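You operate a simulated robot arm through the tools that you are given. There is no shell and no other tool.

Carry out the task below with a simulated robot arm. There is one attempt and no reset: what you move stays moved.

## Task
Put things in order on the long wooden table. At the end: the blue label stamp stands where the teal lint brush stood; the blue plastic cup from the long wooden table stands where the blue label stamp stood; the teal lint brush stands where the green tea carton stood; the green tea carton from the long wooden table stands on top of the green wiping pad; whatever was shut is shut again. Leave all else as you found it, and nothing knocked over.

The check looks at the end state, three seconds after you hand in, the way a careful person would. Anything else that was tipped, shoved, dropped, spilled or broken makes it a failure.

## Robot
A 7-joint arm with a two-finger parallel gripper, fixed in place. Base frame: the origin is at the foot of the arm, x ahead of it, y to its left, z up; the work surface is at about z = 0. Readings come in m, degrees, newtons and seconds.
With the tool pointing down near the work surface it reaches from about 0.22 to 0.58 m from the base axis. Its first joint turns from -66.0 to 66.0 degrees. Payload 2.5 kg.
Tool frame: the origin (TCP) lies between the finger pads and is the grasp point; the fingertips stand 0.023 m ahead of it; z points along the fingers, y is the line along which they close. Largest opening 0.094 m; finger width 0.038, thickness 0.01; the body of the gripper, 0.054 by 0.096 m, starts 0.039 m behind the TCP.
Orientation is told as [roll, pitch, yaw] about the base's x, y, z axes, in that order, counted from this pose: with the fingers straight down and closing along the base's y, the tool's x points along the base's -x, its y along +y and its z along -z.

## Interface
- The arm moves only by the tool step_arm. Its argument "commands" is a list of rows, each a list of 7 numbers: the shift along the tool's x, y, z in m, then the turn, a rotation vector about the tool's x, y, z in degrees, then the gripper command, from -1 (fully open) to 1 (shut), values between in proportion. In form: [[x, y, z, rx, ry, rz, gripper], ...]. A call has 1 to 20 rows; each row is the pose to reach, as a shift and turn from the pose commanded when the call began, along the tool's axes at that moment. Rows are played at 5 a second. More than 0.05 m and 8.6 degrees between two rows, or a gripper value outside its range, and nothing of the call is played. Where a pose cannot be reached the arm comes as near as it can. A force on the tool above 40 N (or 10 N above the force at the start of the call, whichever is more), or a blocked arm, ends the call early, and 0.2 s more pass. The fingers move at their own pace (about 0.108 m/s each) and stop on an object; they squeeze with about 26 N. The grip force told is the motor's: it shows also when the fingers shut on nothing. Time passes only in rows, and 0.2 s behind the last, so rows that repeat a pose let the fingers close. It gives the time, the measured TCP pose, the force on the tool (base axes), the opening and the grip force at its end, in the units of the frame above (readings bear some noise), with the torque about the TCP (base axes, N m) and any sound that the robot's microphone picked up.
- Cameras (640 x 400 px; columns grow to the right, rows downward): "scene" is fixed at [0.1158, -0.4039, 0.5474]; the picture's right is [0.86, -0.52, 0.00], its down [-0.28, -0.47, -0.84] and it looks along [0.43, 0.71, -0.55] (base axes); focal length 340 px, centre (320, 200). "wrist" rides on the gripper at [0.086, 0.016, -0.074] in the tool frame; the picture's right is [-0.18, 0.98, 0.00], its down [-0.58, -0.11, -0.81] and it looks along [-0.79, -0.15, 0.59] (tool axes); focal length 243 px, centre (320, 200).
- capture(camera): a new picture of that camera. The clock stands still meanwhile.
- measure_at(camera, pixels): for up to 12 pixels [column, row] of the newest picture of that camera ("zoom" is the newest enlarged one), the place [x, y, z] in the base frame of the surface seen there, good to about 0.002 m. The clock stands still meanwhile.
- close_up(camera, box): a new picture of the part [left, top, right, bottom] of that camera's present view, enlarged. The clock stands still meanwhile.
- job_done(): hands the job in; it is judged then, once.

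Unless the task says otherwise, let go and move clear before handing in.

The tools are called after ">>>" by a JSON object that holds its "fn" and its "kwargs". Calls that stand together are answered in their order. step_arm: Moves the arm, as the interface text tells. Its arguments: {"type":"object","properties":{"commands":{"type":"array","items":{"type":"array","items":{"type":"number"}}}},"required":["commands"]} The other tools are called the same way: capture (camera) takes a picture; measure_at (camera, pixels) gives the place of the surface under pixels of a picture; close_up (camera, box) takes an enlarged picture of a part of a camera's view; job_done () hands the job in.

At the start:

```text
time: 0.0
position: [0.3815, 0.1629, 0.258]
ee_rot: [0.1, 0.0, 0.1]
force: [0.2, 0.2, -0.6]
ft_torque: [0.03, 0.01, 0.02]
gripper_width: 0.094
gripper_force: 0.0
```

scene: 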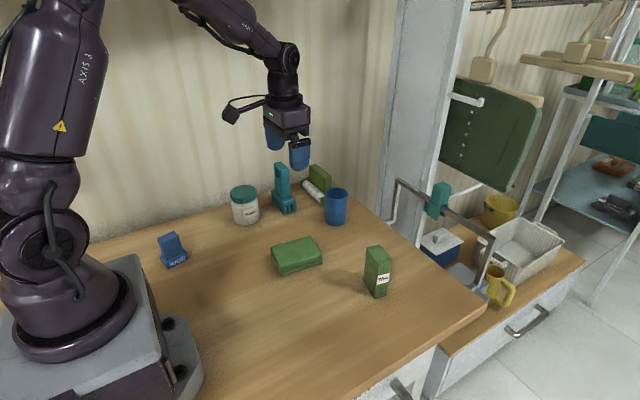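
wrist: 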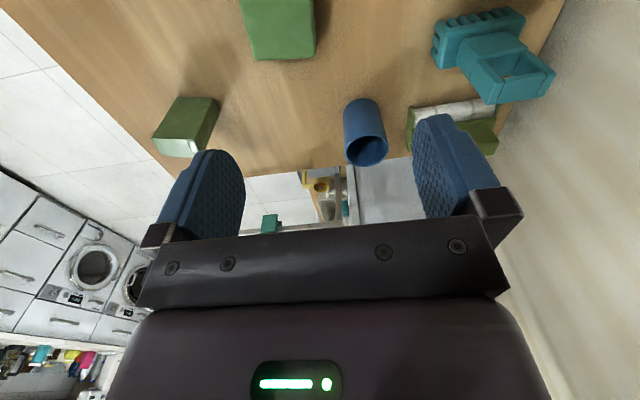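

The scene picture shows the blue stamp (172,250), teal brush (283,190), blue cup (335,206), green carton (377,272) and green pad (297,255). I'll take enlarged views before measuring anything.

>>> {"fn": "close_up", "kwargs": {"camera": "scene", "box": [220, 140, 420, 310]}}

>>> {"fn": "close_up", "kwargs": {"camera": "scene", "box": [140, 220, 220, 280]}}

>>> {"fn": "close_up", "kwargs": {"camera": "scene", "box": [380, 150, 600, 350]}}

>>> {"fn": "measure_at", "kwargs": {"camera": "scene", "pixels": [[172, 238], [172, 262], [281, 168], [285, 205], [335, 190], [335, 218], [376, 252], [376, 290], [297, 245], [297, 270], [245, 190], [320, 175]]}}

```text
2.35 times, centred on (320, 225) of scene
```

zoom: 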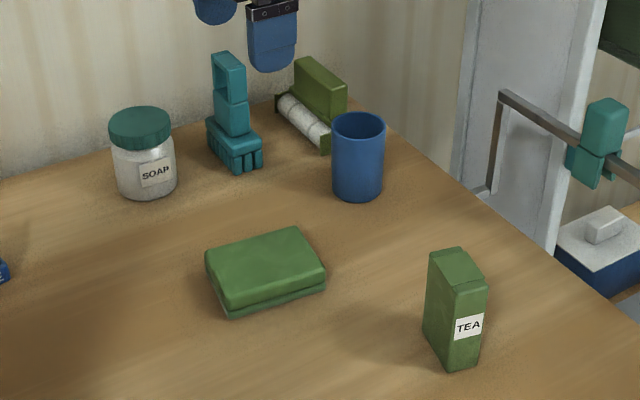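

```text
6.67 times, centred on (180, 250) of scene
```

zoom: 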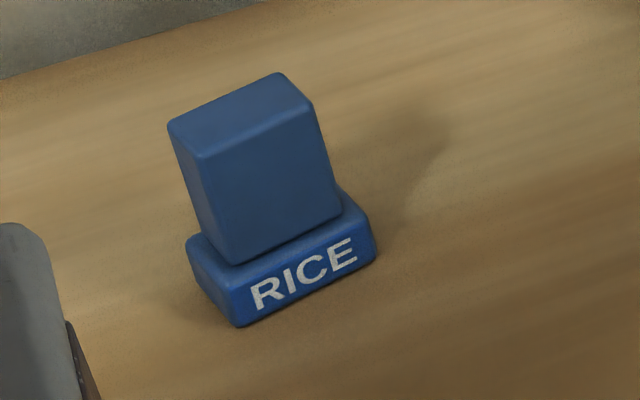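

```text
2.00 times, centred on (490, 250) of scene
```

zoom: 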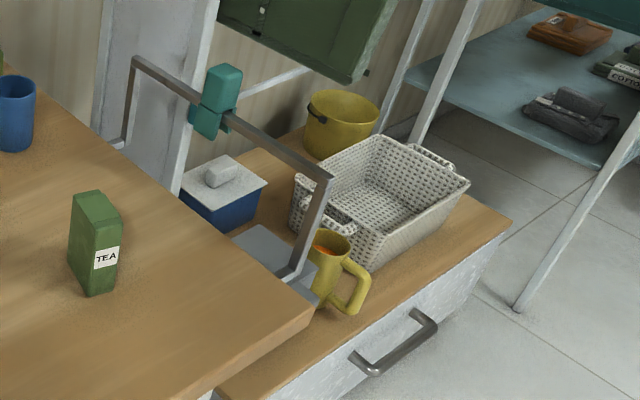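

```text
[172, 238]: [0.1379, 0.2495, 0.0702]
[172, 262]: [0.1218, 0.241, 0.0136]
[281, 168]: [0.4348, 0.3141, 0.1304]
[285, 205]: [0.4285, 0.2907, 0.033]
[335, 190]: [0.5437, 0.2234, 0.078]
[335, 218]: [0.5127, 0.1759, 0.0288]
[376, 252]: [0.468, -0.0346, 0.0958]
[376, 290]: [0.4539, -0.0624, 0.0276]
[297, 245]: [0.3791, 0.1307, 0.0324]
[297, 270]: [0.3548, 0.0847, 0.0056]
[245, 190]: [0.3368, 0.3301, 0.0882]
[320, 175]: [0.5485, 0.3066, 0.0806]
```

The close-ups show each object clearly, and nothing on the table seems to block the order carton → pad, brush → carton place, stamp → brush place, cup → stamp place. Next I'll enlarge and measure the carton and pad edges, and check the cup from the wrist.

>>> {"fn": "close_up", "kwargs": {"camera": "wrist", "box": [330, 80, 410, 180]}}

>>> {"fn": "close_up", "kwargs": {"camera": "wrist", "box": [400, 0, 580, 170]}}

>>> {"fn": "close_up", "kwargs": {"camera": "scene", "box": [260, 220, 420, 320]}}

```text
4.00 times, centred on (370, 130) of wrist
```

zoom: 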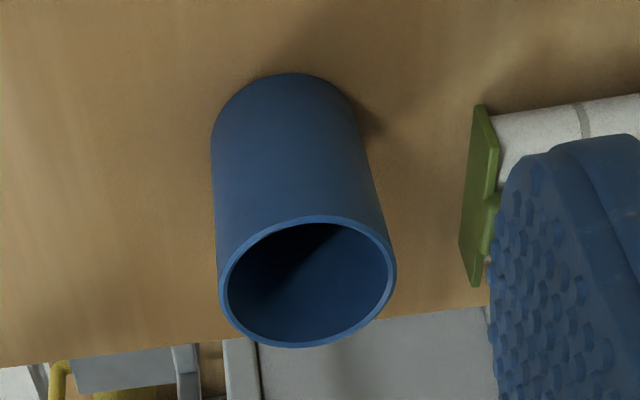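

```text
2.35 times, centred on (490, 85) of wrist
```

zoom: 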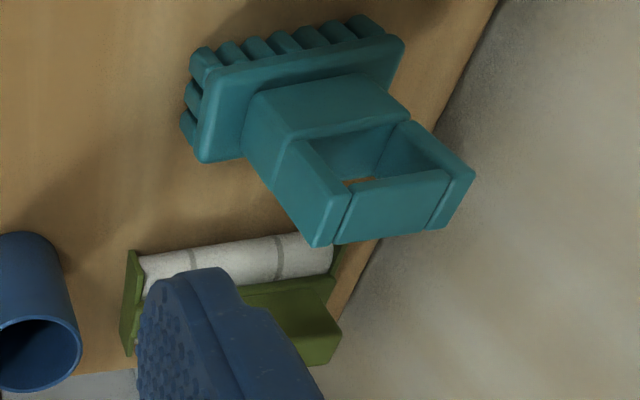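

```text
4.00 times, centred on (340, 270) of scene
```

zoom: 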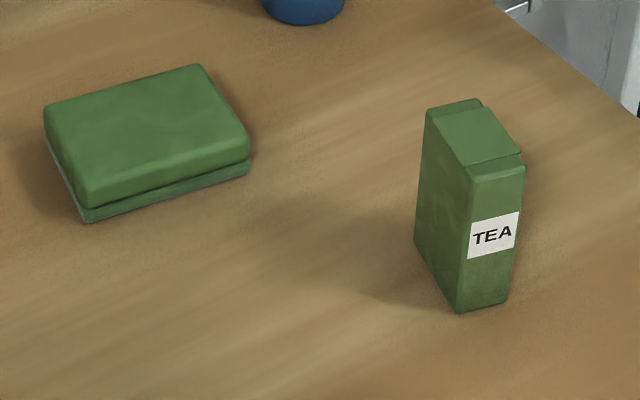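

The cup interior looks empty, and the carton is a plain box in the last close-up with its top at about (475,135). I'll measure the carton and pad corners in that zoom.

>>> {"fn": "measure_at", "kwargs": {"camera": "zoom", "pixels": [[432, 112], [478, 103], [516, 158], [472, 172], [418, 238], [459, 308], [505, 298], [50, 108], [200, 70], [244, 150], [90, 198], [92, 216]]}}

>>> {"fn": "measure_at", "kwargs": {"camera": "scene", "pixels": [[367, 250], [378, 245], [390, 258], [376, 263], [374, 296], [388, 293], [365, 280], [273, 245], [310, 238], [321, 257], [282, 270], [282, 275]]}}

```text
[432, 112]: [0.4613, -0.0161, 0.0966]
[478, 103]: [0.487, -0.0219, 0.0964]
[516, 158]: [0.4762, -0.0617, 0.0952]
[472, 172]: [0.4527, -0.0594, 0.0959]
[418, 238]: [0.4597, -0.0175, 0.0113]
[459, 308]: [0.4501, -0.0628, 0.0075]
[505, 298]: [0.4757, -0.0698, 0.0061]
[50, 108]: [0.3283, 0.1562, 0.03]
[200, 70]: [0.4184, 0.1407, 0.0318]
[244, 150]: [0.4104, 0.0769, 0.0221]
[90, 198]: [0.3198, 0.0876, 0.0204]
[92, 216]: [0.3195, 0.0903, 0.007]
```

```text
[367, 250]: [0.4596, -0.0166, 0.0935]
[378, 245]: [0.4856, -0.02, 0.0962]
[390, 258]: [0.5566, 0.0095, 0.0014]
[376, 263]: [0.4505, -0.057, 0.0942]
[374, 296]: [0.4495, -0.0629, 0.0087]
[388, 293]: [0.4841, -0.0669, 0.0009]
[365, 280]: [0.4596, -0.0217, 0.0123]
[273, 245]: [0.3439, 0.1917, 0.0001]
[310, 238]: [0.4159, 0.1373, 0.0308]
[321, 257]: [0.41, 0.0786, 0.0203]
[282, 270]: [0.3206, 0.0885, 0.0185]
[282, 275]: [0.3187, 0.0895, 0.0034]
```

The carton measures about 0.047 × 0.028 × 0.097 m, centred near (0.469,-0.041) and turned about -14°. The pad is centred near (0.369,0.115) with its top at 0.032. Before moving, I'll measure the brush, stamp and cup in detail.

>>> {"fn": "close_up", "kwargs": {"camera": "wrist", "box": [400, 0, 580, 112]}}

>>> {"fn": "close_up", "kwargs": {"camera": "scene", "box": [255, 155, 315, 220]}}

>>> {"fn": "measure_at", "kwargs": {"camera": "wrist", "pixels": [[441, 66], [524, 17], [432, 40], [515, 10], [493, 99], [551, 73], [523, 65], [496, 42], [345, 152], [385, 152], [365, 135], [364, 164]]}}

```text
3.56 times, centred on (490, 56) of wrist
```

zoom: 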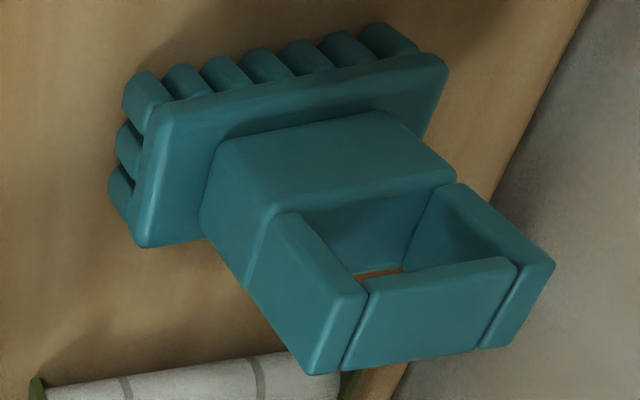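

```text
6.15 times, centred on (285, 188) of scene
```

zoom: 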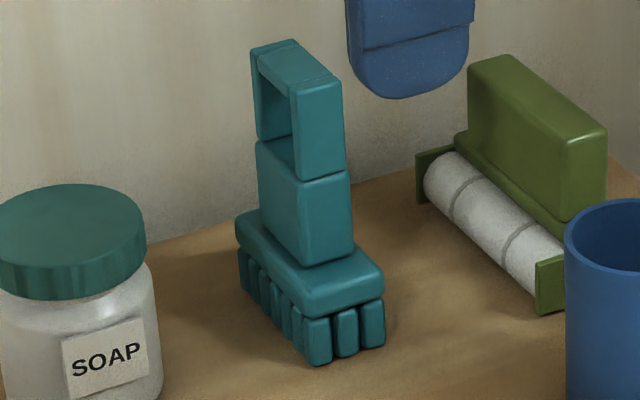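

```text
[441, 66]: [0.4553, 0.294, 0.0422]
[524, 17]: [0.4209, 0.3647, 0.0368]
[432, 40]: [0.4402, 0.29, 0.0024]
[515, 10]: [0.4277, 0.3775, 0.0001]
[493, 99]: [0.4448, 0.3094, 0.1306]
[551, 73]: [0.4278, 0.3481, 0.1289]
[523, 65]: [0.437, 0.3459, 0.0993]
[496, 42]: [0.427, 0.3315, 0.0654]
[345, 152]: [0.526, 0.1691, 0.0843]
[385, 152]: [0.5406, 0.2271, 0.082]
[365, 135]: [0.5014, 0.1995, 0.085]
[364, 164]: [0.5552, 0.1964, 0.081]
```

The brush stands on its bristles with its long axis roughly along y and the handle ring on top at z≈0.13. I'll measure its corners in the newest zoom.

>>> {"fn": "measure_at", "kwargs": {"camera": "zoom", "pixels": [[257, 52], [291, 43], [338, 82], [301, 92], [298, 175], [346, 165], [303, 258], [350, 248], [242, 222], [307, 308], [380, 285], [318, 360]]}}

>>> {"fn": "close_up", "kwargs": {"camera": "wrist", "box": [400, 0, 580, 112]}}

>>> {"fn": "measure_at", "kwargs": {"camera": "zoom", "pixels": [[145, 240], [162, 112], [440, 62], [220, 150], [375, 115], [320, 368], [360, 298], [345, 362], [510, 262], [480, 340], [548, 265], [455, 190]]}}

```text
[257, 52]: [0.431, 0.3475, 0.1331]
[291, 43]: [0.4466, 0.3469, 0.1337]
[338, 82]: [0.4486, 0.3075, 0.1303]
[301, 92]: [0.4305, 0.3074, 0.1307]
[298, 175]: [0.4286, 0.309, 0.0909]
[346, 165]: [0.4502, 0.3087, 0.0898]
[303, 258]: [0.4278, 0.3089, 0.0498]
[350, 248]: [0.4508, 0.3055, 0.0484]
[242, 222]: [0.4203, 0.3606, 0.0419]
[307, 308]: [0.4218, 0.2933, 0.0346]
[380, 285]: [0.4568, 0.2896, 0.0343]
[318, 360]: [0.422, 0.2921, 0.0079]
```

```text
3.56 times, centred on (490, 56) of wrist
```

zoom: 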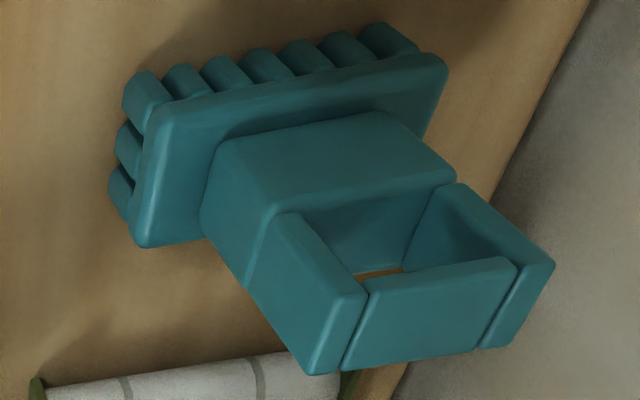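

```text
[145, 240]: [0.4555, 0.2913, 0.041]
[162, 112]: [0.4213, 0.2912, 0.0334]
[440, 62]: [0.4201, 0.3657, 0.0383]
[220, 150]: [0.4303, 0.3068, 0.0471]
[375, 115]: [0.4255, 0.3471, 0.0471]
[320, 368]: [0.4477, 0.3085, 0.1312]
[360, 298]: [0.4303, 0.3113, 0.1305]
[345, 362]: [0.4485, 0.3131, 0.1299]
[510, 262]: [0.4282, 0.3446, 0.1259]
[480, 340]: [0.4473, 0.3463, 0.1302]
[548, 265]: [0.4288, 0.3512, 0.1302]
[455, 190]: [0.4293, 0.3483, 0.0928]
```

The brush base spans x 0.420–0.456 and y 0.291–0.366, with the handle at x 0.428–0.450 and y 0.307–0.350, so its centre is about (0.4385,0.329). Next are the stamp corners, the cup and the wall.

>>> {"fn": "close_up", "kwargs": {"camera": "scene", "box": [140, 220, 220, 270]}}

>>> {"fn": "measure_at", "kwargs": {"camera": "scene", "pixels": [[175, 215], [230, 185], [265, 160], [295, 165], [215, 205], [350, 160], [335, 205], [330, 222], [325, 200], [347, 200], [245, 215], [245, 222]]}}

```text
8.00 times, centred on (180, 245) of scene
```

zoom: 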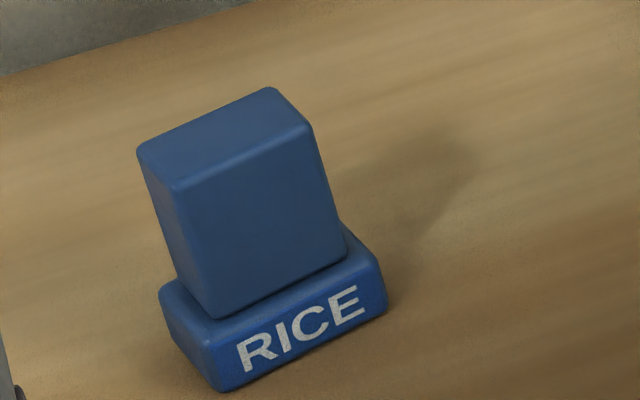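

```text
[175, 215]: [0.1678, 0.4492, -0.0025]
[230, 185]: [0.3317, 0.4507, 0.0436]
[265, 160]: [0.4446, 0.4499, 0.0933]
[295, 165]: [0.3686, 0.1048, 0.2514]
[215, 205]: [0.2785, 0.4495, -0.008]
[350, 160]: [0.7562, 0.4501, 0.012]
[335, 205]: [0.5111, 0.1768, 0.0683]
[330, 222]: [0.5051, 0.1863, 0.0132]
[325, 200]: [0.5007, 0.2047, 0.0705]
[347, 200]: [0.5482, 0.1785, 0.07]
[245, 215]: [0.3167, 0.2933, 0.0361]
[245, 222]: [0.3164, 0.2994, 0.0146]
```

The wall is at y≈0.45, which leaves enough room around the brush. Now I'll measure the stamp's corners in the zoom.

>>> {"fn": "measure_at", "kwargs": {"camera": "zoom", "pixels": [[142, 152], [270, 93], [306, 128], [182, 187], [214, 310], [344, 250], [168, 300], [162, 290], [218, 365], [225, 388], [382, 288], [384, 308]]}}

>>> {"fn": "measure_at", "kwargs": {"camera": "zoom", "pixels": [[160, 230], [215, 350], [370, 262], [350, 232], [240, 120], [290, 115], [165, 168], [175, 335], [300, 340], [250, 220], [205, 280], [335, 225]]}}

```text
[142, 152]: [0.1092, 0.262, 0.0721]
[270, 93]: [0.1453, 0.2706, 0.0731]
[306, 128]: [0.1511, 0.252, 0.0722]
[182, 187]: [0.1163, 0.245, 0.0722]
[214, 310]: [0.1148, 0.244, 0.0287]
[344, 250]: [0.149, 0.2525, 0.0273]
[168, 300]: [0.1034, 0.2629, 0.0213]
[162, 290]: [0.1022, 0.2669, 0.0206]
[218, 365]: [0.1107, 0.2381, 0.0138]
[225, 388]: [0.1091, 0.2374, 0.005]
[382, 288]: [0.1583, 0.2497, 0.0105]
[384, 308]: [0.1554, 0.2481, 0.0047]
```

```text
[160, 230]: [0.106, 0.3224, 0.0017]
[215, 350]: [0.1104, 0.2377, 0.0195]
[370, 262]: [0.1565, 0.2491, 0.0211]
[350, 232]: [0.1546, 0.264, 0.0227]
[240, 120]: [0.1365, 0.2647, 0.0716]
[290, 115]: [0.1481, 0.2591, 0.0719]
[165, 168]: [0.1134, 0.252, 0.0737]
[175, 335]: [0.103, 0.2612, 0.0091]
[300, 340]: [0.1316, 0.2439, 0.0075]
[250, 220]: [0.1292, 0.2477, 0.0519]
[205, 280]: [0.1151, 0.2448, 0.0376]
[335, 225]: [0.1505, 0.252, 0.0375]
```

The stamp handle is upright, about 0.036 × 0.019 m and centred at (0.130,0.257). It is turned 13.5° and its top is at 0.073. I'll start with the carton and move above it at z 0.20 with the fingers turned -14°.

>>> {"fn": "step_arm", "kwargs": {"commands": [[-0.0146, -0.034, 0.01, 0, 0, 2.33, -1], [-0.0292, -0.068, 0.02, 0, 0, 4.67, -1], [-0.0438, -0.102, 0.03, 0, 0, 7, -1], [-0.0584, -0.136, 0.04, 0, 0, 9.33, -1], [-0.073, -0.17, 0.05, 0, 0, 11.67, -1], [-0.0875, -0.204, 0.06, 0, 0, 14, -1], [-0.0875, -0.204, 0.06, 0, 0, 14, -1]]}}

>>> {"fn": "capture", "kwargs": {"camera": "wrist"}}

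>>> {"fn": "capture", "kwargs": {"camera": "scene"}}

```text
time: 1.6
position: [0.4718, -0.0411, 0.1985]
ee_rot: [0.0, 0.0, -14.2]
force: [0.4, -0.4, 0.1]
ft_torque: [-0.05, -0.02, 0.01]
gripper_width: 0.0942
gripper_force: 0.0
```

```text
taken
```

wrist: 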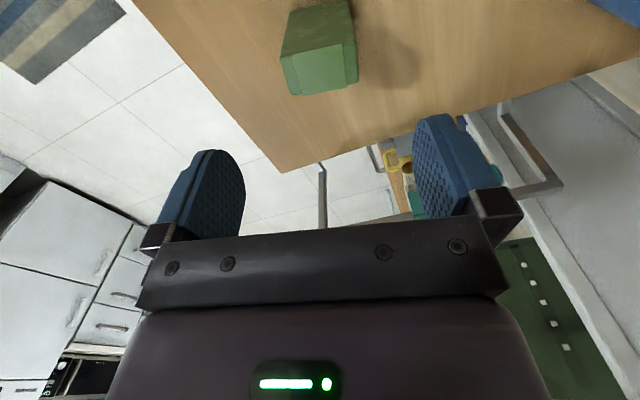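

```text
taken
```

scene: 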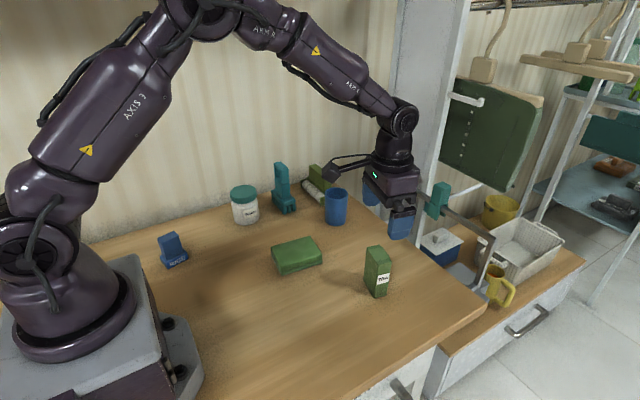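

The reading shows the TCP at (0.472,-0.041), and the carton is visible at (320,50) in the wrist view. I'll measure it from here, where the view is closer.

>>> {"fn": "measure_at", "kwargs": {"camera": "wrist", "pixels": [[284, 56], [292, 93], [357, 83], [353, 44], [320, 70], [292, 12], [348, 3], [354, 30]]}}

>>> {"fn": "step_arm", "kwargs": {"commands": [[0, 0, 0, 0, 0, 0, -1]]}}

```text
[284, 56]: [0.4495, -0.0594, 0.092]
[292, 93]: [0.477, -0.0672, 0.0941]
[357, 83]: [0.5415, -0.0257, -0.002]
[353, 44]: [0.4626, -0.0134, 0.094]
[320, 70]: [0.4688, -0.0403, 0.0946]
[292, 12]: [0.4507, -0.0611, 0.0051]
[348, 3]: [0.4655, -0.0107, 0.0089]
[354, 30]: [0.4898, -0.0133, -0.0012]
```

```text
time: 2.0
position: [0.4712, -0.0407, 0.1983]
ee_rot: [0.0, 0.0, -14.0]
force: [-0.5, 0.8, -0.1]
ft_torque: [0.0, 0.0, -0.01]
gripper_width: 0.0937
gripper_force: 0.1
```

The carton's centre is about (0.4695,-0.040), only 2 mm from the TCP. I'll lower to z 0.068, which keeps the gripper body above the 0.097 top, and close.

>>> {"fn": "step_arm", "kwargs": {"commands": [[0.002, 0, 0.03, 0, 0, 0, -1], [0.002, 0, 0.06, 0, 0, 0, -1], [0.002, 0, 0.09, 0, 0, 0, -1], [0.002, 0, 0.115, 0, 0, 0, -1], [0.002, 0, 0.13, 0, 0, 0, -1], [0.002, 0, 0.13, 0, 0, 0, -1]]}}

>>> {"fn": "capture", "kwargs": {"camera": "scene"}}

>>> {"fn": "capture", "kwargs": {"camera": "wrist"}}

```text
time: 3.4
position: [0.4679, -0.0412, 0.0676]
ee_rot: [0.0, 0.0, -14.0]
force: [0.7, -0.4, 0.5]
ft_torque: [-0.01, 0.0, -0.02]
gripper_width: 0.094
gripper_force: 0.1
```

```text
taken
```

scene: 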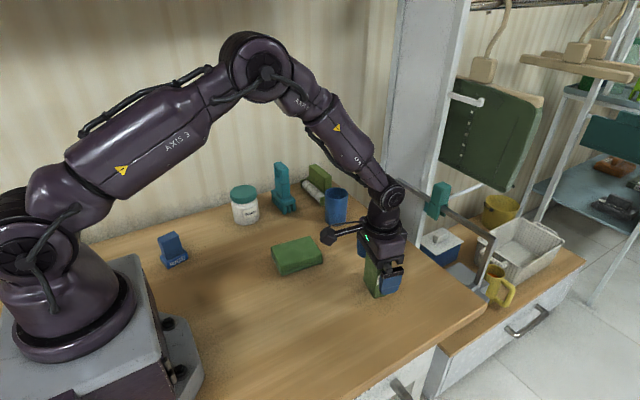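

```text
taken
```

wrist: 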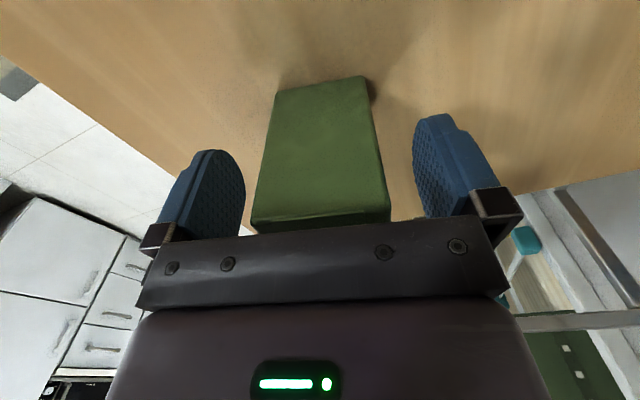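

The carton sits between the open fingers in the wrist view (255–390 px), so I'll close on it.

>>> {"fn": "step_arm", "kwargs": {"commands": [[0, 0, 0, 0, 0, 0, 1], [0, 0, 0, 0, 0, 0, 1], [0, 0, 0, 0, 0, 0, 1], [0, 0, 0, 0, 0, 0, 1]]}}

```text
time: 4.4
position: [0.4673, -0.0398, 0.0674]
ee_rot: [-0.1, -0.1, -14.1]
force: [0.8, 0.3, 0.2]
ft_torque: [0.02, -0.02, -0.03]
gripper_width: 0.0546
gripper_force: 25.9
```

The fingers stopped at 0.0546 m with 25.9 N, so the carton is gripped. I'll lift it straight up to z≈0.17.

>>> {"fn": "step_arm", "kwargs": {"commands": [[0, 0, -0.01, 0, 0, 0, 1], [0, 0, -0.035, 0, 0, 0, 1], [0, 0, -0.07, 0, 0, 0, 1], [0, 0, -0.1, 0, 0, 0, 1], [0, 0, -0.1, 0, 0, 0, 1]]}}

>>> {"fn": "capture", "kwargs": {"camera": "wrist"}}

>>> {"fn": "capture", "kwargs": {"camera": "scene"}}

```text
time: 5.6
position: [0.4678, -0.0412, 0.1672]
ee_rot: [0.0, -0.1, -14.0]
force: [-0.2, 0.0, -0.7]
ft_torque: [-0.02, -0.02, 0.02]
gripper_width: 0.0547
gripper_force: 26.0
```

```text
taken
```

wrist: 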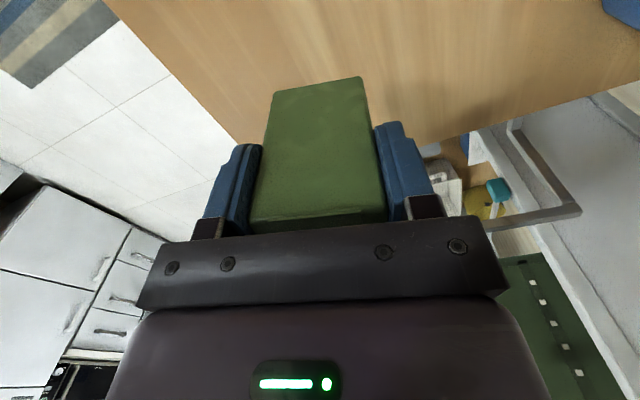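

```text
taken
```

scene: 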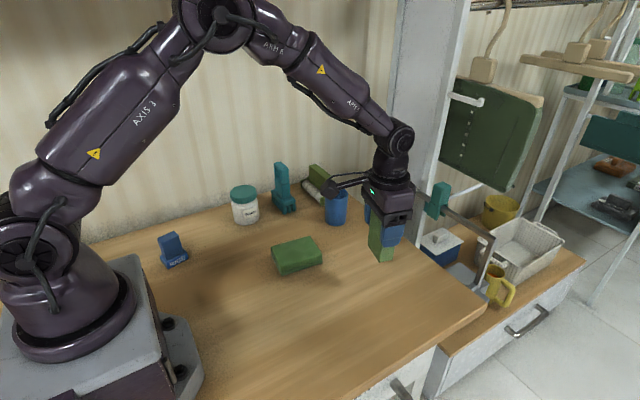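

The carton hangs upright in the grip. I'll carry it over the pad centre at the same height and turn 4° to line up with the pad.

>>> {"fn": "step_arm", "kwargs": {"commands": [[0.0224, 0.0212, 0, 0, 0, -0.7, 1], [0.0448, 0.0424, 0, 0, 0, -1.4, 1], [0.0673, 0.0636, 0, 0, 0, -2.1, 1], [0.0897, 0.0848, 0, 0, 0, -2.8, 1], [0.1121, 0.106, 0, 0, 0, -3.5, 1], [0.1346, 0.1272, 0, 0, 0, -4, 1], [0.1346, 0.1272, 0, 0, 0, -4, 1], [0.1346, 0.1272, 0, 0, 0, -4, 1]]}}

>>> {"fn": "capture", "kwargs": {"camera": "scene"}}

```text
time: 7.4
position: [0.3693, 0.1166, 0.1675]
ee_rot: [0.0, 0.0, -10.0]
force: [0.5, 1.2, -0.3]
ft_torque: [0.02, -0.01, -0.01]
gripper_width: 0.0549
gripper_force: 25.9
```

```text
taken
```

scene: 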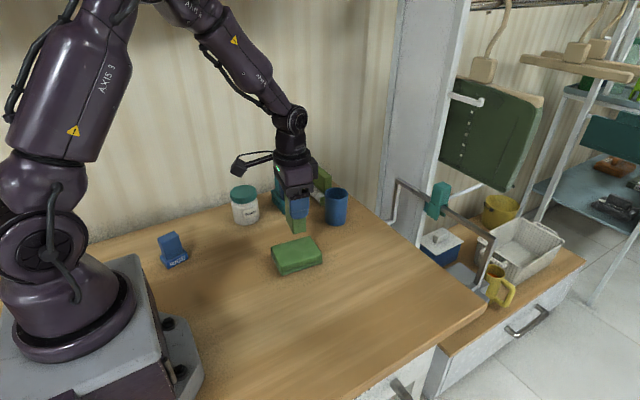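

The carton is over the pad, with the TCP at (0.369,0.117,0.1675). I'll lower by 0.066 to just above contact and read the force.

>>> {"fn": "step_arm", "kwargs": {"commands": [[0, 0, 0.025, 0, 0, 0, 1], [0, 0, 0.045, 0, 0, 0, 1], [0, 0, 0.058, 0, 0, 0, 1], [0, 0, 0.064, 0, 0, 0, 1], [0, 0, 0.066, 0, 0, 0, 1], [0, 0, 0.066, 0, 0, 0, 1]]}}

>>> {"fn": "close_up", "kwargs": {"camera": "scene", "box": [240, 170, 360, 290]}}

```text
time: 8.8
position: [0.3674, 0.1161, 0.1005]
ee_rot: [0.0, 0.0, -10.0]
force: [-0.2, 0.9, -0.9]
ft_torque: [0.02, -0.01, -0.03]
gripper_width: 0.0547
gripper_force: 25.9
```

```text
3.33 times, centred on (300, 230) of scene
```

zoom: 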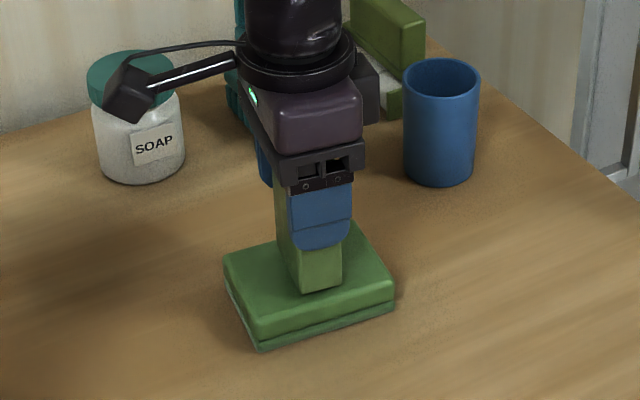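

The carton's bottom at (320,290) in the zoom looks almost in touch, well inside the pad edges. I'll measure the gap, then go down in 1 mm steps.

>>> {"fn": "measure_at", "kwargs": {"camera": "zoom", "pixels": [[304, 288], [340, 281], [304, 298], [342, 290], [285, 250], [277, 255], [280, 310], [360, 300]]}}

>>> {"fn": "step_arm", "kwargs": {"commands": [[0, 0, 0.001, 0, 0, 0, 1], [0, 0, 0.001, 0, 0, 0, 1]]}}

```text
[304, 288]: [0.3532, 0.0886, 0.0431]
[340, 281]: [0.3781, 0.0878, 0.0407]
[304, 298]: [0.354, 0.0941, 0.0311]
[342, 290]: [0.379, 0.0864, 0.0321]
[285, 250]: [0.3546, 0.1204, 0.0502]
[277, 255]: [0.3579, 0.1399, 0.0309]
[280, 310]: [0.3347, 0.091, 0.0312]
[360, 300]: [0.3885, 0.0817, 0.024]
```

```text
time: 9.4
position: [0.3687, 0.1156, 0.101]
ee_rot: [-0.1, -0.1, -9.9]
force: [0.3, -0.4, -1.1]
ft_torque: [-0.01, -0.02, 0.0]
gripper_width: 0.055
gripper_force: 25.4
```

The force is still about -1 N with no contact spike, so I'll creep down another 2 mm.

>>> {"fn": "step_arm", "kwargs": {"commands": [[0, 0, 0.001, 0, 0, 0, 1], [0, 0, 0.001, 0, 0, 0, 1]]}}

>>> {"fn": "step_arm", "kwargs": {"commands": [[0, 0, 0.001, 0, 0, 0, 1], [0, 0, 0.001, 0, 0, 0, 1]]}}

>>> {"fn": "close_up", "kwargs": {"camera": "scene", "box": [270, 220, 330, 280]}}

```text
time: 10.0
position: [0.3671, 0.115, 0.0992]
ee_rot: [0.0, 0.0, -10.0]
force: [0.0, -0.5, -0.5]
ft_torque: [0.0, 0.04, -0.01]
gripper_width: 0.0548
gripper_force: 25.7
```

```text
time: 10.6
position: [0.3676, 0.1168, 0.0984]
ee_rot: [0.0, 0.0, -10.1]
force: [0.1, 1.0, -1.8]
ft_torque: [0.0, -0.02, 0.0]
gripper_width: 0.0546
gripper_force: 26.4
```

```text
6.67 times, centred on (300, 250) of scene
```

zoom: 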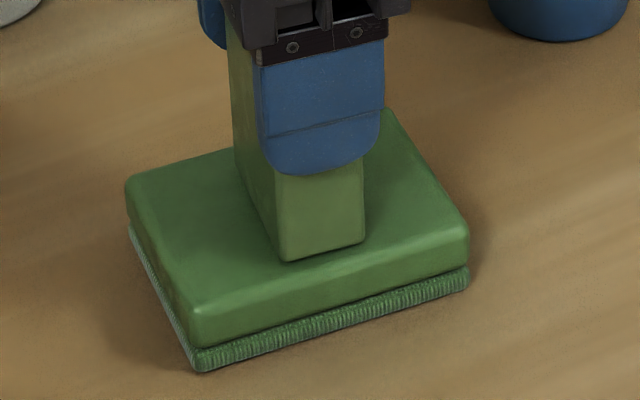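

Still no clear contact force at z≈0.0985, so I'll continue in 1 mm steps.

>>> {"fn": "step_arm", "kwargs": {"commands": [[0, 0, 0.001, 0, 0, 0, 1], [0, 0, 0.001, 0, 0, 0, 1]]}}

>>> {"fn": "measure_at", "kwargs": {"camera": "zoom", "pixels": [[285, 258], [320, 252], [358, 240], [285, 268], [320, 262], [365, 248], [200, 200], [300, 300], [420, 220]]}}

```text
time: 11.2
position: [0.3684, 0.1162, 0.0981]
ee_rot: [0.0, 0.0, -10.0]
force: [-0.8, 0.7, -1.5]
ft_torque: [0.02, 0.01, 0.01]
gripper_width: 0.0545
gripper_force: 25.8
```

```text
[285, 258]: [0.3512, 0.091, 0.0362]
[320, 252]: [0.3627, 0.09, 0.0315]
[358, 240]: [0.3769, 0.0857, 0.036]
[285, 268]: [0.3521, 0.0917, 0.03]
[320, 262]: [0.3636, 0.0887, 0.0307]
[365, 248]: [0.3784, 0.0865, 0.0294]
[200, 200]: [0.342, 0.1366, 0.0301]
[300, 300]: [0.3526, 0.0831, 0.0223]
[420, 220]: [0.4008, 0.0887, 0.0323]
```

The pad top measures about 0.031 and the carton bottom should be at about 0.0306. I'll take two more 1 mm steps to confirm contact.

>>> {"fn": "step_arm", "kwargs": {"commands": [[0, 0, 0.001, 0, 0, 0, 1], [0, 0, 0.001, 0, 0, 0, 1]]}}

>>> {"fn": "step_arm", "kwargs": {"commands": [[0, 0, 0.001, 0, 0, 0, 1], [0, 0, 0.001, 0, 0, 0, 1]]}}

```text
time: 11.8
position: [0.3679, 0.1157, 0.0965]
ee_rot: [0.0, 0.1, -10.1]
force: [-3.1, -0.6, 10.1]
ft_torque: [-0.06, 0.25, 0.0]
gripper_width: 0.0548
gripper_force: 25.7
```

```text
time: 12.4
position: [0.3691, 0.1155, 0.0978]
ee_rot: [0.1, -0.2, -10.0]
force: [-3.2, -2.1, 24.3]
ft_torque: [-0.15, 0.08, 0.03]
gripper_width: 0.0542
gripper_force: 26.0
```

Contact shows clearly at 10 to 24 N. I'll back off about 1.5 mm to relax it, then open partway to release.

>>> {"fn": "step_arm", "kwargs": {"commands": [[0, 0, -0.0013, 0, 0, 0, 1], [0, 0, -0.0013, 0, 0, 0, 1]]}}

>>> {"fn": "step_arm", "kwargs": {"commands": [[0, 0, 0, 0, 0, 0, 0.0], [0, 0, 0, 0, 0, 0, -0.5], [0, 0, 0, 0, 0, 0, -0.8], [0, 0, 0, 0, 0, 0, -0.8]]}}

>>> {"fn": "close_up", "kwargs": {"camera": "scene", "box": [240, 170, 360, 290]}}

>>> {"fn": "capture", "kwargs": {"camera": "wrist"}}

```text
time: 13.0
position: [0.3673, 0.1165, 0.0975]
ee_rot: [-0.1, 0.0, -10.0]
force: [2.0, 0.1, 5.3]
ft_torque: [0.06, -0.24, 0.0]
gripper_width: 0.0545
gripper_force: 25.8
```

```text
time: 14.0
position: [0.3671, 0.1157, 0.0989]
ee_rot: [0.0, 0.1, -10.1]
force: [-0.9, 0.8, -0.4]
ft_torque: [0.02, 0.01, -0.04]
gripper_width: 0.0844
gripper_force: 0.0
```

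```text
3.33 times, centred on (300, 230) of scene
```

zoom: 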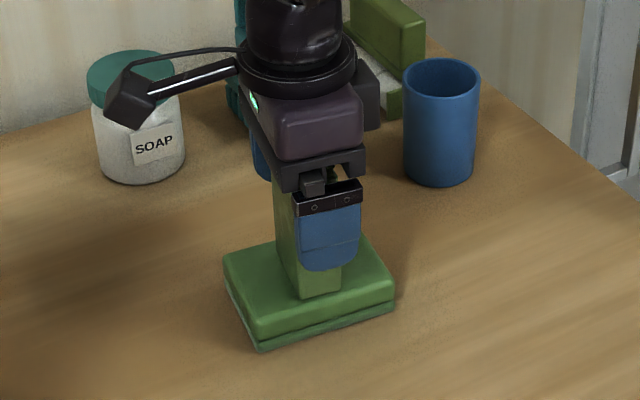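

```text
taken
```

wrist: 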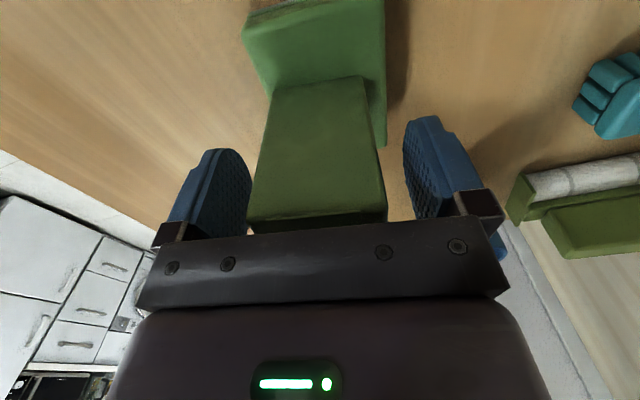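

The carton stands on the pad and the fingers are clear on both sides. I'll rise straight up to about z 0.22 and check.

>>> {"fn": "step_arm", "kwargs": {"commands": [[0, 0, -0.015, 0, 0, 0, -0.8], [0, 0, -0.04, 0, 0, 0, -0.8], [0, 0, -0.08, 0, 0, 0, -0.8], [0, 0, -0.122, 0, 0, 0, -0.8], [0, 0, -0.122, 0, 0, 0, -0.8]]}}

>>> {"fn": "capture", "kwargs": {"camera": "scene"}}

>>> {"fn": "capture", "kwargs": {"camera": "wrist"}}

```text
time: 15.2
position: [0.3691, 0.114, 0.217]
ee_rot: [0.0, 0.0, -10.0]
force: [1.2, 0.0, 0.1]
ft_torque: [0.0, 0.01, 0.0]
gripper_width: 0.0847
gripper_force: 0.1
```

```text
taken
```

scene: 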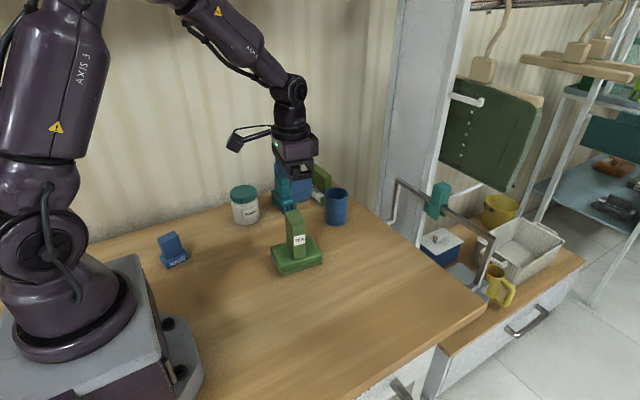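

```text
taken
```

wrist: 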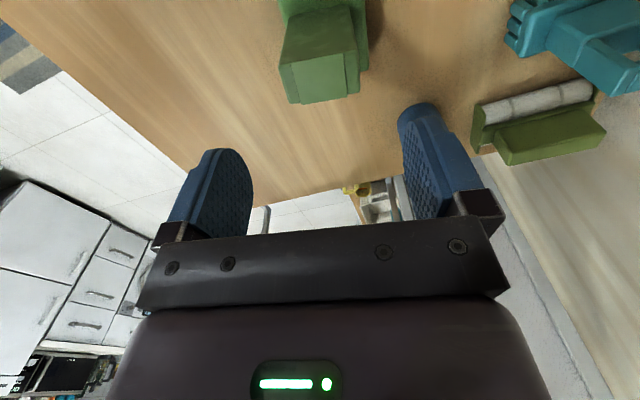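

The carton stands upright on the pad at (297,240). I'll move above the brush at (0.4385,0.329) and turn the fingers back to yaw ≈ 0.5°.

>>> {"fn": "step_arm", "kwargs": {"commands": [[-0.0046, 0.0318, 0, 0, 0, -1.5, -0.8], [-0.0092, 0.0636, 0, 0, 0, -3, -0.8], [-0.0138, 0.0954, 0, 0, 0, -4.5, -0.8], [-0.0185, 0.1272, 0, 0, 0, -6, -0.8], [-0.0231, 0.159, 0, 0, 0, -7.5, -0.8], [-0.0277, 0.1908, 0, 0, 0, -9, -0.8], [-0.0323, 0.2226, 0, 0, 0, -10.5, -0.8], [-0.0323, 0.2226, 0, 0, 0, -10.5, -0.8]]}}

>>> {"fn": "capture", "kwargs": {"camera": "scene"}}

>>> {"fn": "capture", "kwargs": {"camera": "wrist"}}

```text
time: 17.0
position: [0.4376, 0.3306, 0.2204]
ee_rot: [0.1, 0.0, 0.5]
force: [-0.8, -0.7, 0.3]
ft_torque: [0.01, 0.0, -0.01]
gripper_width: 0.0848
gripper_force: 0.0
```

```text
taken
```

scene: 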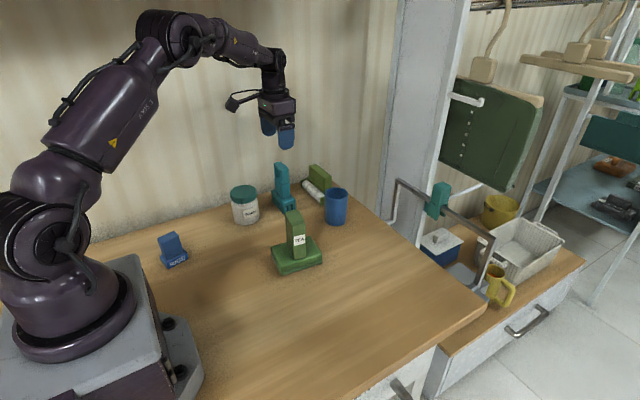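

```text
taken
```

wrist: 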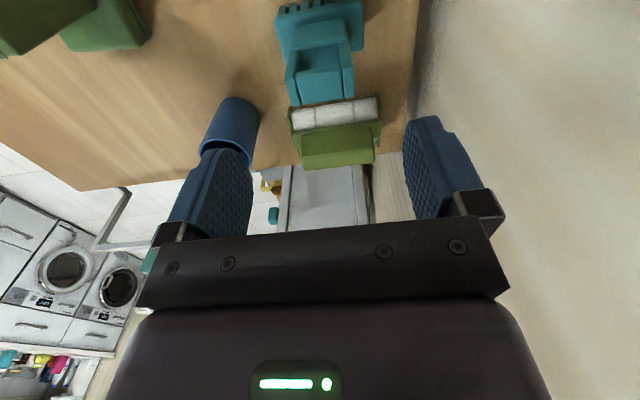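

The TCP is above the brush at (0.438,0.330), and the brush appears at (320,60) in the wrist view. I'll measure its position and turn from here.

>>> {"fn": "close_up", "kwargs": {"camera": "wrist", "box": [260, 0, 400, 170]}}

>>> {"fn": "measure_at", "kwargs": {"camera": "wrist", "pixels": [[288, 72], [294, 103], [352, 94], [349, 66], [281, 43], [287, 52], [362, 40], [364, 48], [278, 24], [361, 16], [297, 48], [340, 45]]}}

```text
2.35 times, centred on (330, 85) of wrist
```

zoom: 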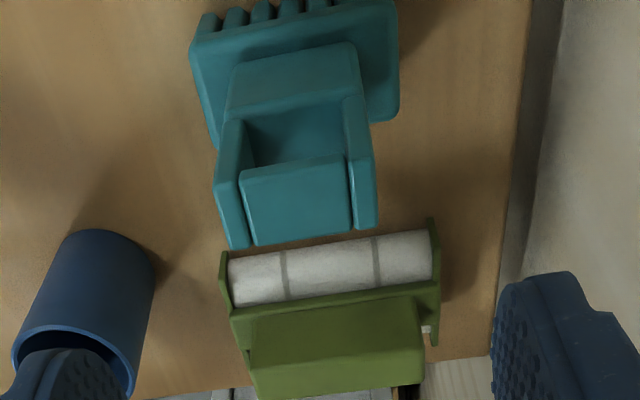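

```text
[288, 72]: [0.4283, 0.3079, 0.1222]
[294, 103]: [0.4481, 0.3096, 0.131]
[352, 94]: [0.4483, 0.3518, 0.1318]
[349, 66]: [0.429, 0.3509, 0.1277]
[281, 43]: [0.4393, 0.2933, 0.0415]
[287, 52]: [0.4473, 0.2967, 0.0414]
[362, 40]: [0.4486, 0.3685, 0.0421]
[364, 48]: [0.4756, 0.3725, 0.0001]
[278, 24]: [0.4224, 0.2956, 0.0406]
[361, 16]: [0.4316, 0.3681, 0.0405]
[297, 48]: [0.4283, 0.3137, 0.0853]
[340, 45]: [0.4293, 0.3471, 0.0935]
```

The brush is square to the base frame and centred at (0.4385,0.330). I'll descend to z≈0.101 so the gripper body clears the 0.133 top.

>>> {"fn": "step_arm", "kwargs": {"commands": [[-0.0005, 0, 0.035, 0, 0, 0, -0.8], [-0.0005, 0, 0.07, 0, 0, 0, -0.8], [-0.0005, 0, 0.1, 0, 0, 0, -0.8], [-0.0005, 0, 0.117, 0, 0, 0, -0.8], [-0.0005, 0, 0.117, 0, 0, 0, -0.8]]}}

>>> {"fn": "close_up", "kwargs": {"camera": "scene", "box": [220, 120, 360, 230]}}

>>> {"fn": "capture", "kwargs": {"camera": "wrist"}}

```text
time: 18.2
position: [0.4384, 0.3288, 0.1027]
ee_rot: [0.0, -0.1, 0.5]
force: [0.2, 0.3, 0.4]
ft_torque: [0.02, -0.01, -0.04]
gripper_width: 0.0846
gripper_force: 0.0
```

```text
3.64 times, centred on (290, 175) of scene
```

zoom: 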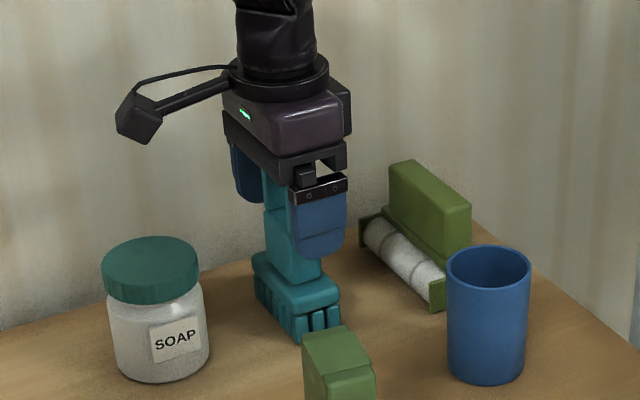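

```text
taken
```

wrist: 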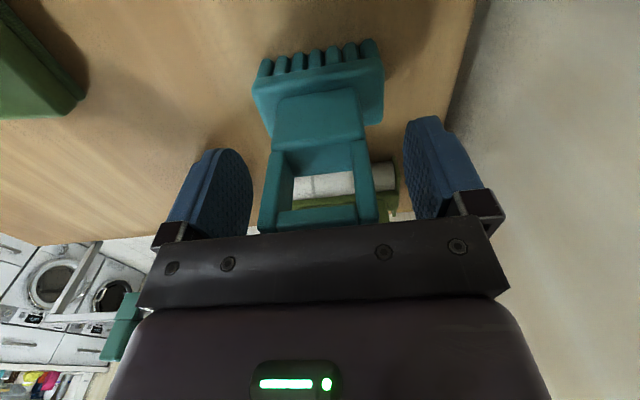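

The handle lies centred between the fingers in the wrist view (260–375 px), and nothing touches. I'll close on it.

>>> {"fn": "step_arm", "kwargs": {"commands": [[0, 0, 0, 0, 0, 0, 1], [0, 0, 0, 0, 0, 0, 1], [0, 0, 0, 0, 0, 0, 1], [0, 0, 0, 0, 0, 0, 1]]}}

>>> {"fn": "step_arm", "kwargs": {"commands": [[0, 0, -0.01, 0, 0, 0, 1], [0, 0, -0.035, 0, 0, 0, 1], [0, 0, -0.07, 0, 0, 0, 1], [0, 0, -0.1, 0, 0, 0, 1], [0, 0, -0.13, 0, 0, 0, 1], [0, 0, -0.13, 0, 0, 0, 1]]}}

>>> {"fn": "capture", "kwargs": {"camera": "scene"}}

>>> {"fn": "capture", "kwargs": {"camera": "wrist"}}

```text
time: 19.2
position: [0.438, 0.3291, 0.1027]
ee_rot: [0.0, -0.1, 0.5]
force: [-0.2, 0.3, -0.2]
ft_torque: [0.01, -0.01, -0.03]
gripper_width: 0.0479
gripper_force: 25.7
```

```text
time: 20.6
position: [0.438, 0.3298, 0.2342]
ee_rot: [0.0, -0.1, 0.5]
force: [0.0, 0.6, -2.0]
ft_torque: [0.01, 0.05, 0.01]
gripper_width: 0.0475
gripper_force: 25.5
```

```text
taken
```

scene: 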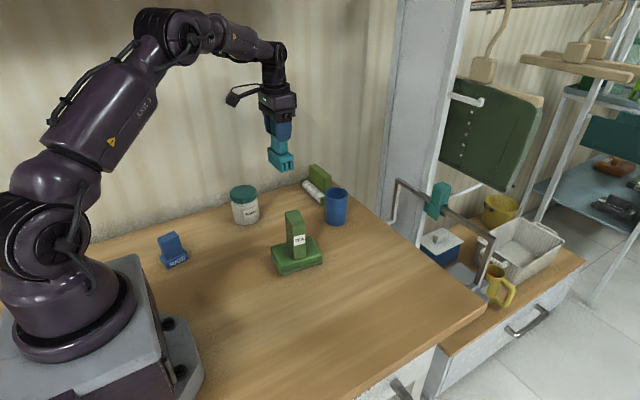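

```text
taken
```

wrist: 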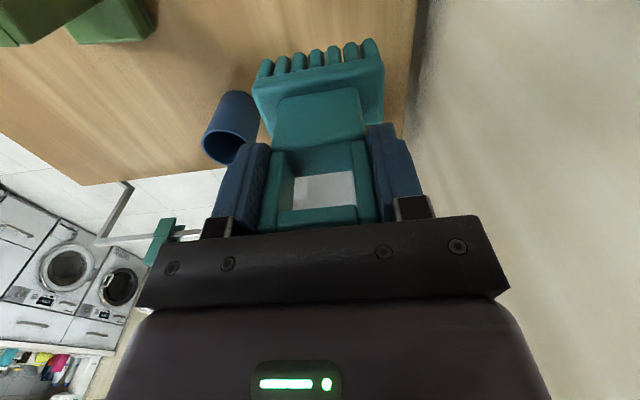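

The brush is held upright with its bottom at about z 0.13, and the way to the carton's old place misses both the cup and the carton. I'll carry it to (0.469,-0.0415).

>>> {"fn": "step_arm", "kwargs": {"commands": [[-0.0017, -0.0185, 0, 0, 0, 0, 1], [-0.0048, -0.052, 0, 0, 0, 0, 1], [-0.008, -0.086, 0, 0, 0, 0, 1], [-0.011, -0.12, 0, 0, 0, 0, 1], [-0.0142, -0.154, 0, 0, 0, 0.5, 1], [-0.0174, -0.188, 0, 0, 0, 0.5, 1], [-0.0205, -0.222, 0, 0, 0, 0.5, 1], [-0.0237, -0.256, 0, 0, 0, 0.5, 1], [-0.0268, -0.29, 0, 0, 0, 0.5, 1], [-0.03, -0.324, 0, 0, 0, 0.5, 1], [-0.0325, -0.351, 0, 0, 0, 0.5, 1], [-0.0343, -0.3707, 0, 0, 0, 0.5, 1], [-0.0343, -0.3707, 0, 0, 0, 0.5, 1], [-0.0343, -0.3707, 0, 0, 0, 0.5, 1]]}}

>>> {"fn": "capture", "kwargs": {"camera": "scene"}}

```text
time: 23.6
position: [0.4753, -0.0406, 0.2316]
ee_rot: [0.0, 0.0, 0.0]
force: [-0.3, 0.1, -1.4]
ft_torque: [0.01, -0.03, -0.02]
gripper_width: 0.0477
gripper_force: 25.8
```

```text
taken
```

scene: 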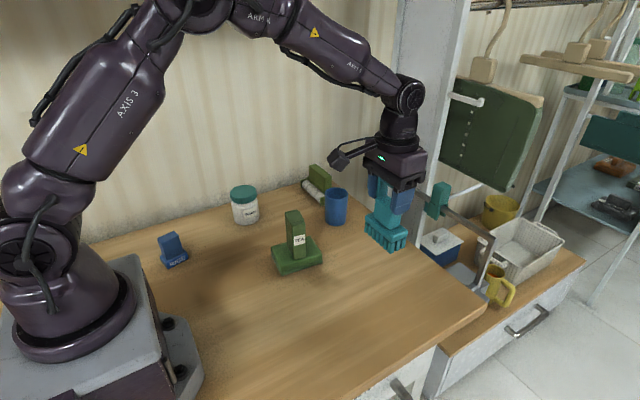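

The TCP reads x 0.4753 because I had one frame sign wrong, so I'll correct by 6 mm to 0.469. Then I'll lower the brush to about 2 mm above the table.

>>> {"fn": "step_arm", "kwargs": {"commands": [[0.006, -0.0005, 0, 0, 0, 0, 1], [0.006, -0.0005, 0, 0, 0, 0, 1]]}}

>>> {"fn": "step_arm", "kwargs": {"commands": [[0, 0, 0.035, 0, 0, 0, 1], [0, 0, 0.07, 0, 0, 0, 1], [0, 0, 0.1, 0, 0, 0, 1], [0, 0, 0.118, 0, 0, 0, 1], [0, 0, 0.126, 0, 0, 0, 1], [0, 0, 0.128, 0, 0, 0, 1], [0, 0, 0.128, 0, 0, 0, 1]]}}

>>> {"fn": "close_up", "kwargs": {"camera": "scene", "box": [320, 200, 440, 310]}}

```text
time: 24.2
position: [0.4694, -0.0412, 0.2327]
ee_rot: [-0.1, 0.0, 0.1]
force: [-0.2, -0.2, -1.6]
ft_torque: [-0.01, -0.05, 0.01]
gripper_width: 0.0481
gripper_force: 25.7
```

```text
time: 25.8
position: [0.4702, -0.0418, 0.1049]
ee_rot: [0.0, 0.0, 0.0]
force: [0.6, 1.0, -1.3]
ft_torque: [0.02, 0.02, 0.03]
gripper_width: 0.0479
gripper_force: 26.1
```

```text
3.64 times, centred on (380, 255) of scene
```

zoom: 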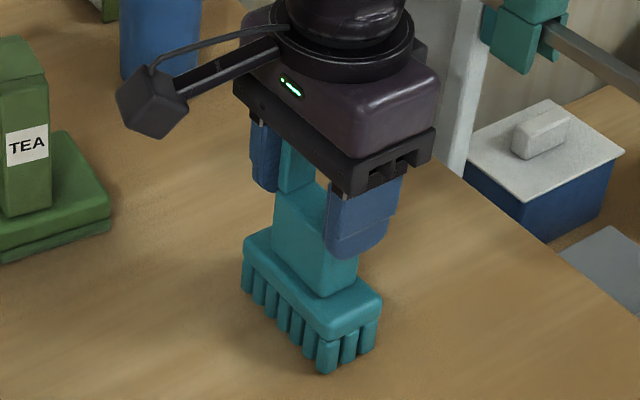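

The brush hangs just above the table at z 0.1049, against 0.1027 when I gripped it. I'll creep down in 1 mm steps until I feel contact.

>>> {"fn": "step_arm", "kwargs": {"commands": [[0, 0, 0.001, 0, 0, 0, 1], [0, 0, 0.0015, 0, 0, 0, 1], [0, 0, 0.0015, 0, 0, 0, 1]]}}

>>> {"fn": "step_arm", "kwargs": {"commands": [[0, 0, 0.001, 0, 0, 0, 1], [0, 0, 0.001, 0, 0, 0, 1]]}}

```text
time: 26.6
position: [0.4709, -0.0413, 0.103]
ee_rot: [0.0, 0.1, 0.1]
force: [0.2, -0.1, -2.0]
ft_torque: [0.01, -0.01, 0.0]
gripper_width: 0.0478
gripper_force: 25.9
```

```text
time: 27.2
position: [0.4694, -0.0413, 0.1028]
ee_rot: [0.1, 0.0, -0.1]
force: [-4.4, -0.6, 7.9]
ft_torque: [0.02, 0.34, -0.01]
gripper_width: 0.048
gripper_force: 26.5
```

Contact reads 7.9 N, so the brush is down. I'll open partway and rise.

>>> {"fn": "step_arm", "kwargs": {"commands": [[0, 0, -0.0003, 0, 0, 0, 0.2], [0, 0, -0.0003, 0, 0, 0, -0.4], [0, 0, -0.0003, 0, 0, 0, -0.8], [0, 0, -0.0003, 0, 0, 0, -0.8]]}}

>>> {"fn": "step_arm", "kwargs": {"commands": [[0, 0, -0.015, 0, 0, 0, -0.8], [0, 0, -0.04, 0, 0, 0, -0.8], [0, 0, -0.08, 0, 0, 0, -0.8], [0, 0, -0.12, 0, 0, 0, -0.8], [0, 0, -0.12, 0, 0, 0, -0.8]]}}

>>> {"fn": "capture", "kwargs": {"camera": "scene"}}

>>> {"fn": "capture", "kwargs": {"camera": "wrist"}}

```text
time: 28.2
position: [0.4702, -0.0425, 0.1036]
ee_rot: [0.0, 0.0, 0.0]
force: [-0.7, -0.2, 0.3]
ft_torque: [0.04, -0.01, 0.01]
gripper_width: 0.0846
gripper_force: 0.0
```

```text
time: 29.4
position: [0.4705, -0.0415, 0.2227]
ee_rot: [0.1, 0.1, -0.1]
force: [0.0, 0.0, 0.3]
ft_torque: [0.01, -0.04, -0.01]
gripper_width: 0.0848
gripper_force: 0.1
```

```text
taken
```

scene: 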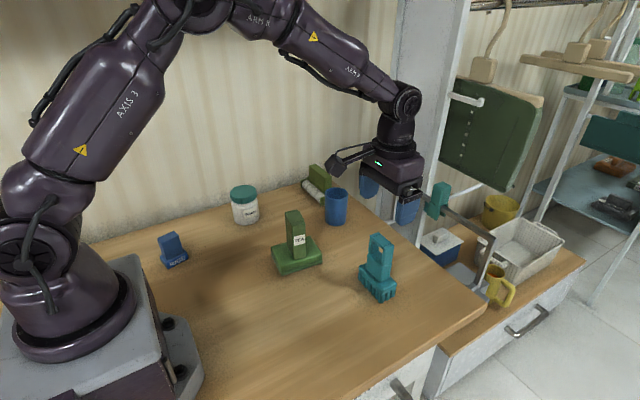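

```text
taken
```

wrist: 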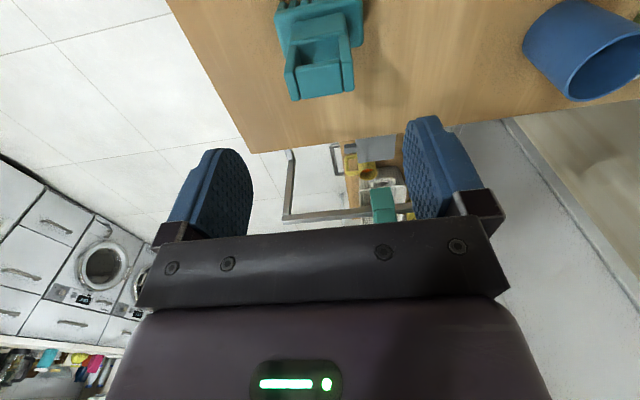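

The brush stands at the carton's old place at (378,270). Next I'll move to above the stamp at (0.1305,0.257), turning the fingers to +13.5°, and stay at z≈0.22.

>>> {"fn": "step_arm", "kwargs": {"commands": [[0.0261, 0.023, 0, 0, 0, -1, -0.8], [0.0522, 0.0459, 0, 0, 0, -2, -0.8], [0.0783, 0.0689, 0, 0, 0, -3, -0.8], [0.1045, 0.0918, 0, 0, 0, -4, -0.8], [0.1306, 0.1148, 0, 0, 0, -5, -0.8], [0.1567, 0.1378, 0, 0, 0, -6, -0.8], [0.1828, 0.1607, 0, 0, 0, -7, -0.8], [0.2089, 0.1837, 0, 0, 0, -8, -0.8], [0.235, 0.2067, 0, 0, 0, -9, -0.8], [0.2612, 0.2296, 0, 0, 0, -10, -0.8], [0.2873, 0.2526, 0, 0, 0, -11, -0.8], [0.3134, 0.2755, 0, 0, 0, -12.5, -0.8], [0.3395, 0.2985, 0, 0, 0, -13.5, -0.8], [0.3395, 0.2985, 0, 0, 0, -13.5, -0.8]]}}

>>> {"fn": "capture", "kwargs": {"camera": "scene"}}

>>> {"fn": "capture", "kwargs": {"camera": "wrist"}}

```text
time: 32.4
position: [0.1305, 0.258, 0.221]
ee_rot: [0.1, 0.0, 13.6]
force: [-0.2, -0.3, -0.3]
ft_torque: [0.01, 0.0, -0.01]
gripper_width: 0.0845
gripper_force: 0.0
```

```text
taken
```

scene: 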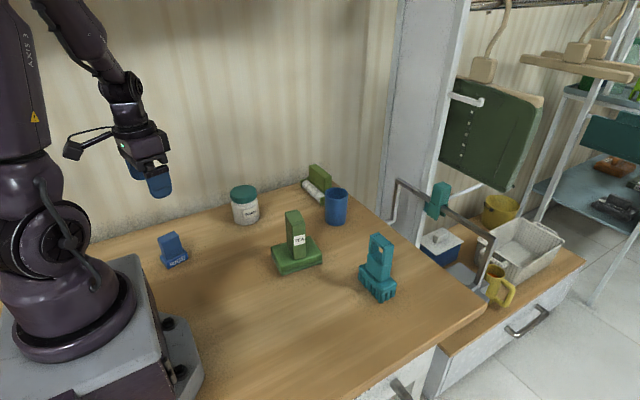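

```text
taken
```

wrist: 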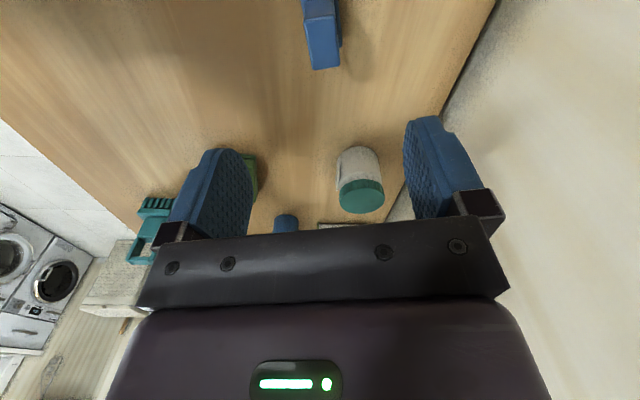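

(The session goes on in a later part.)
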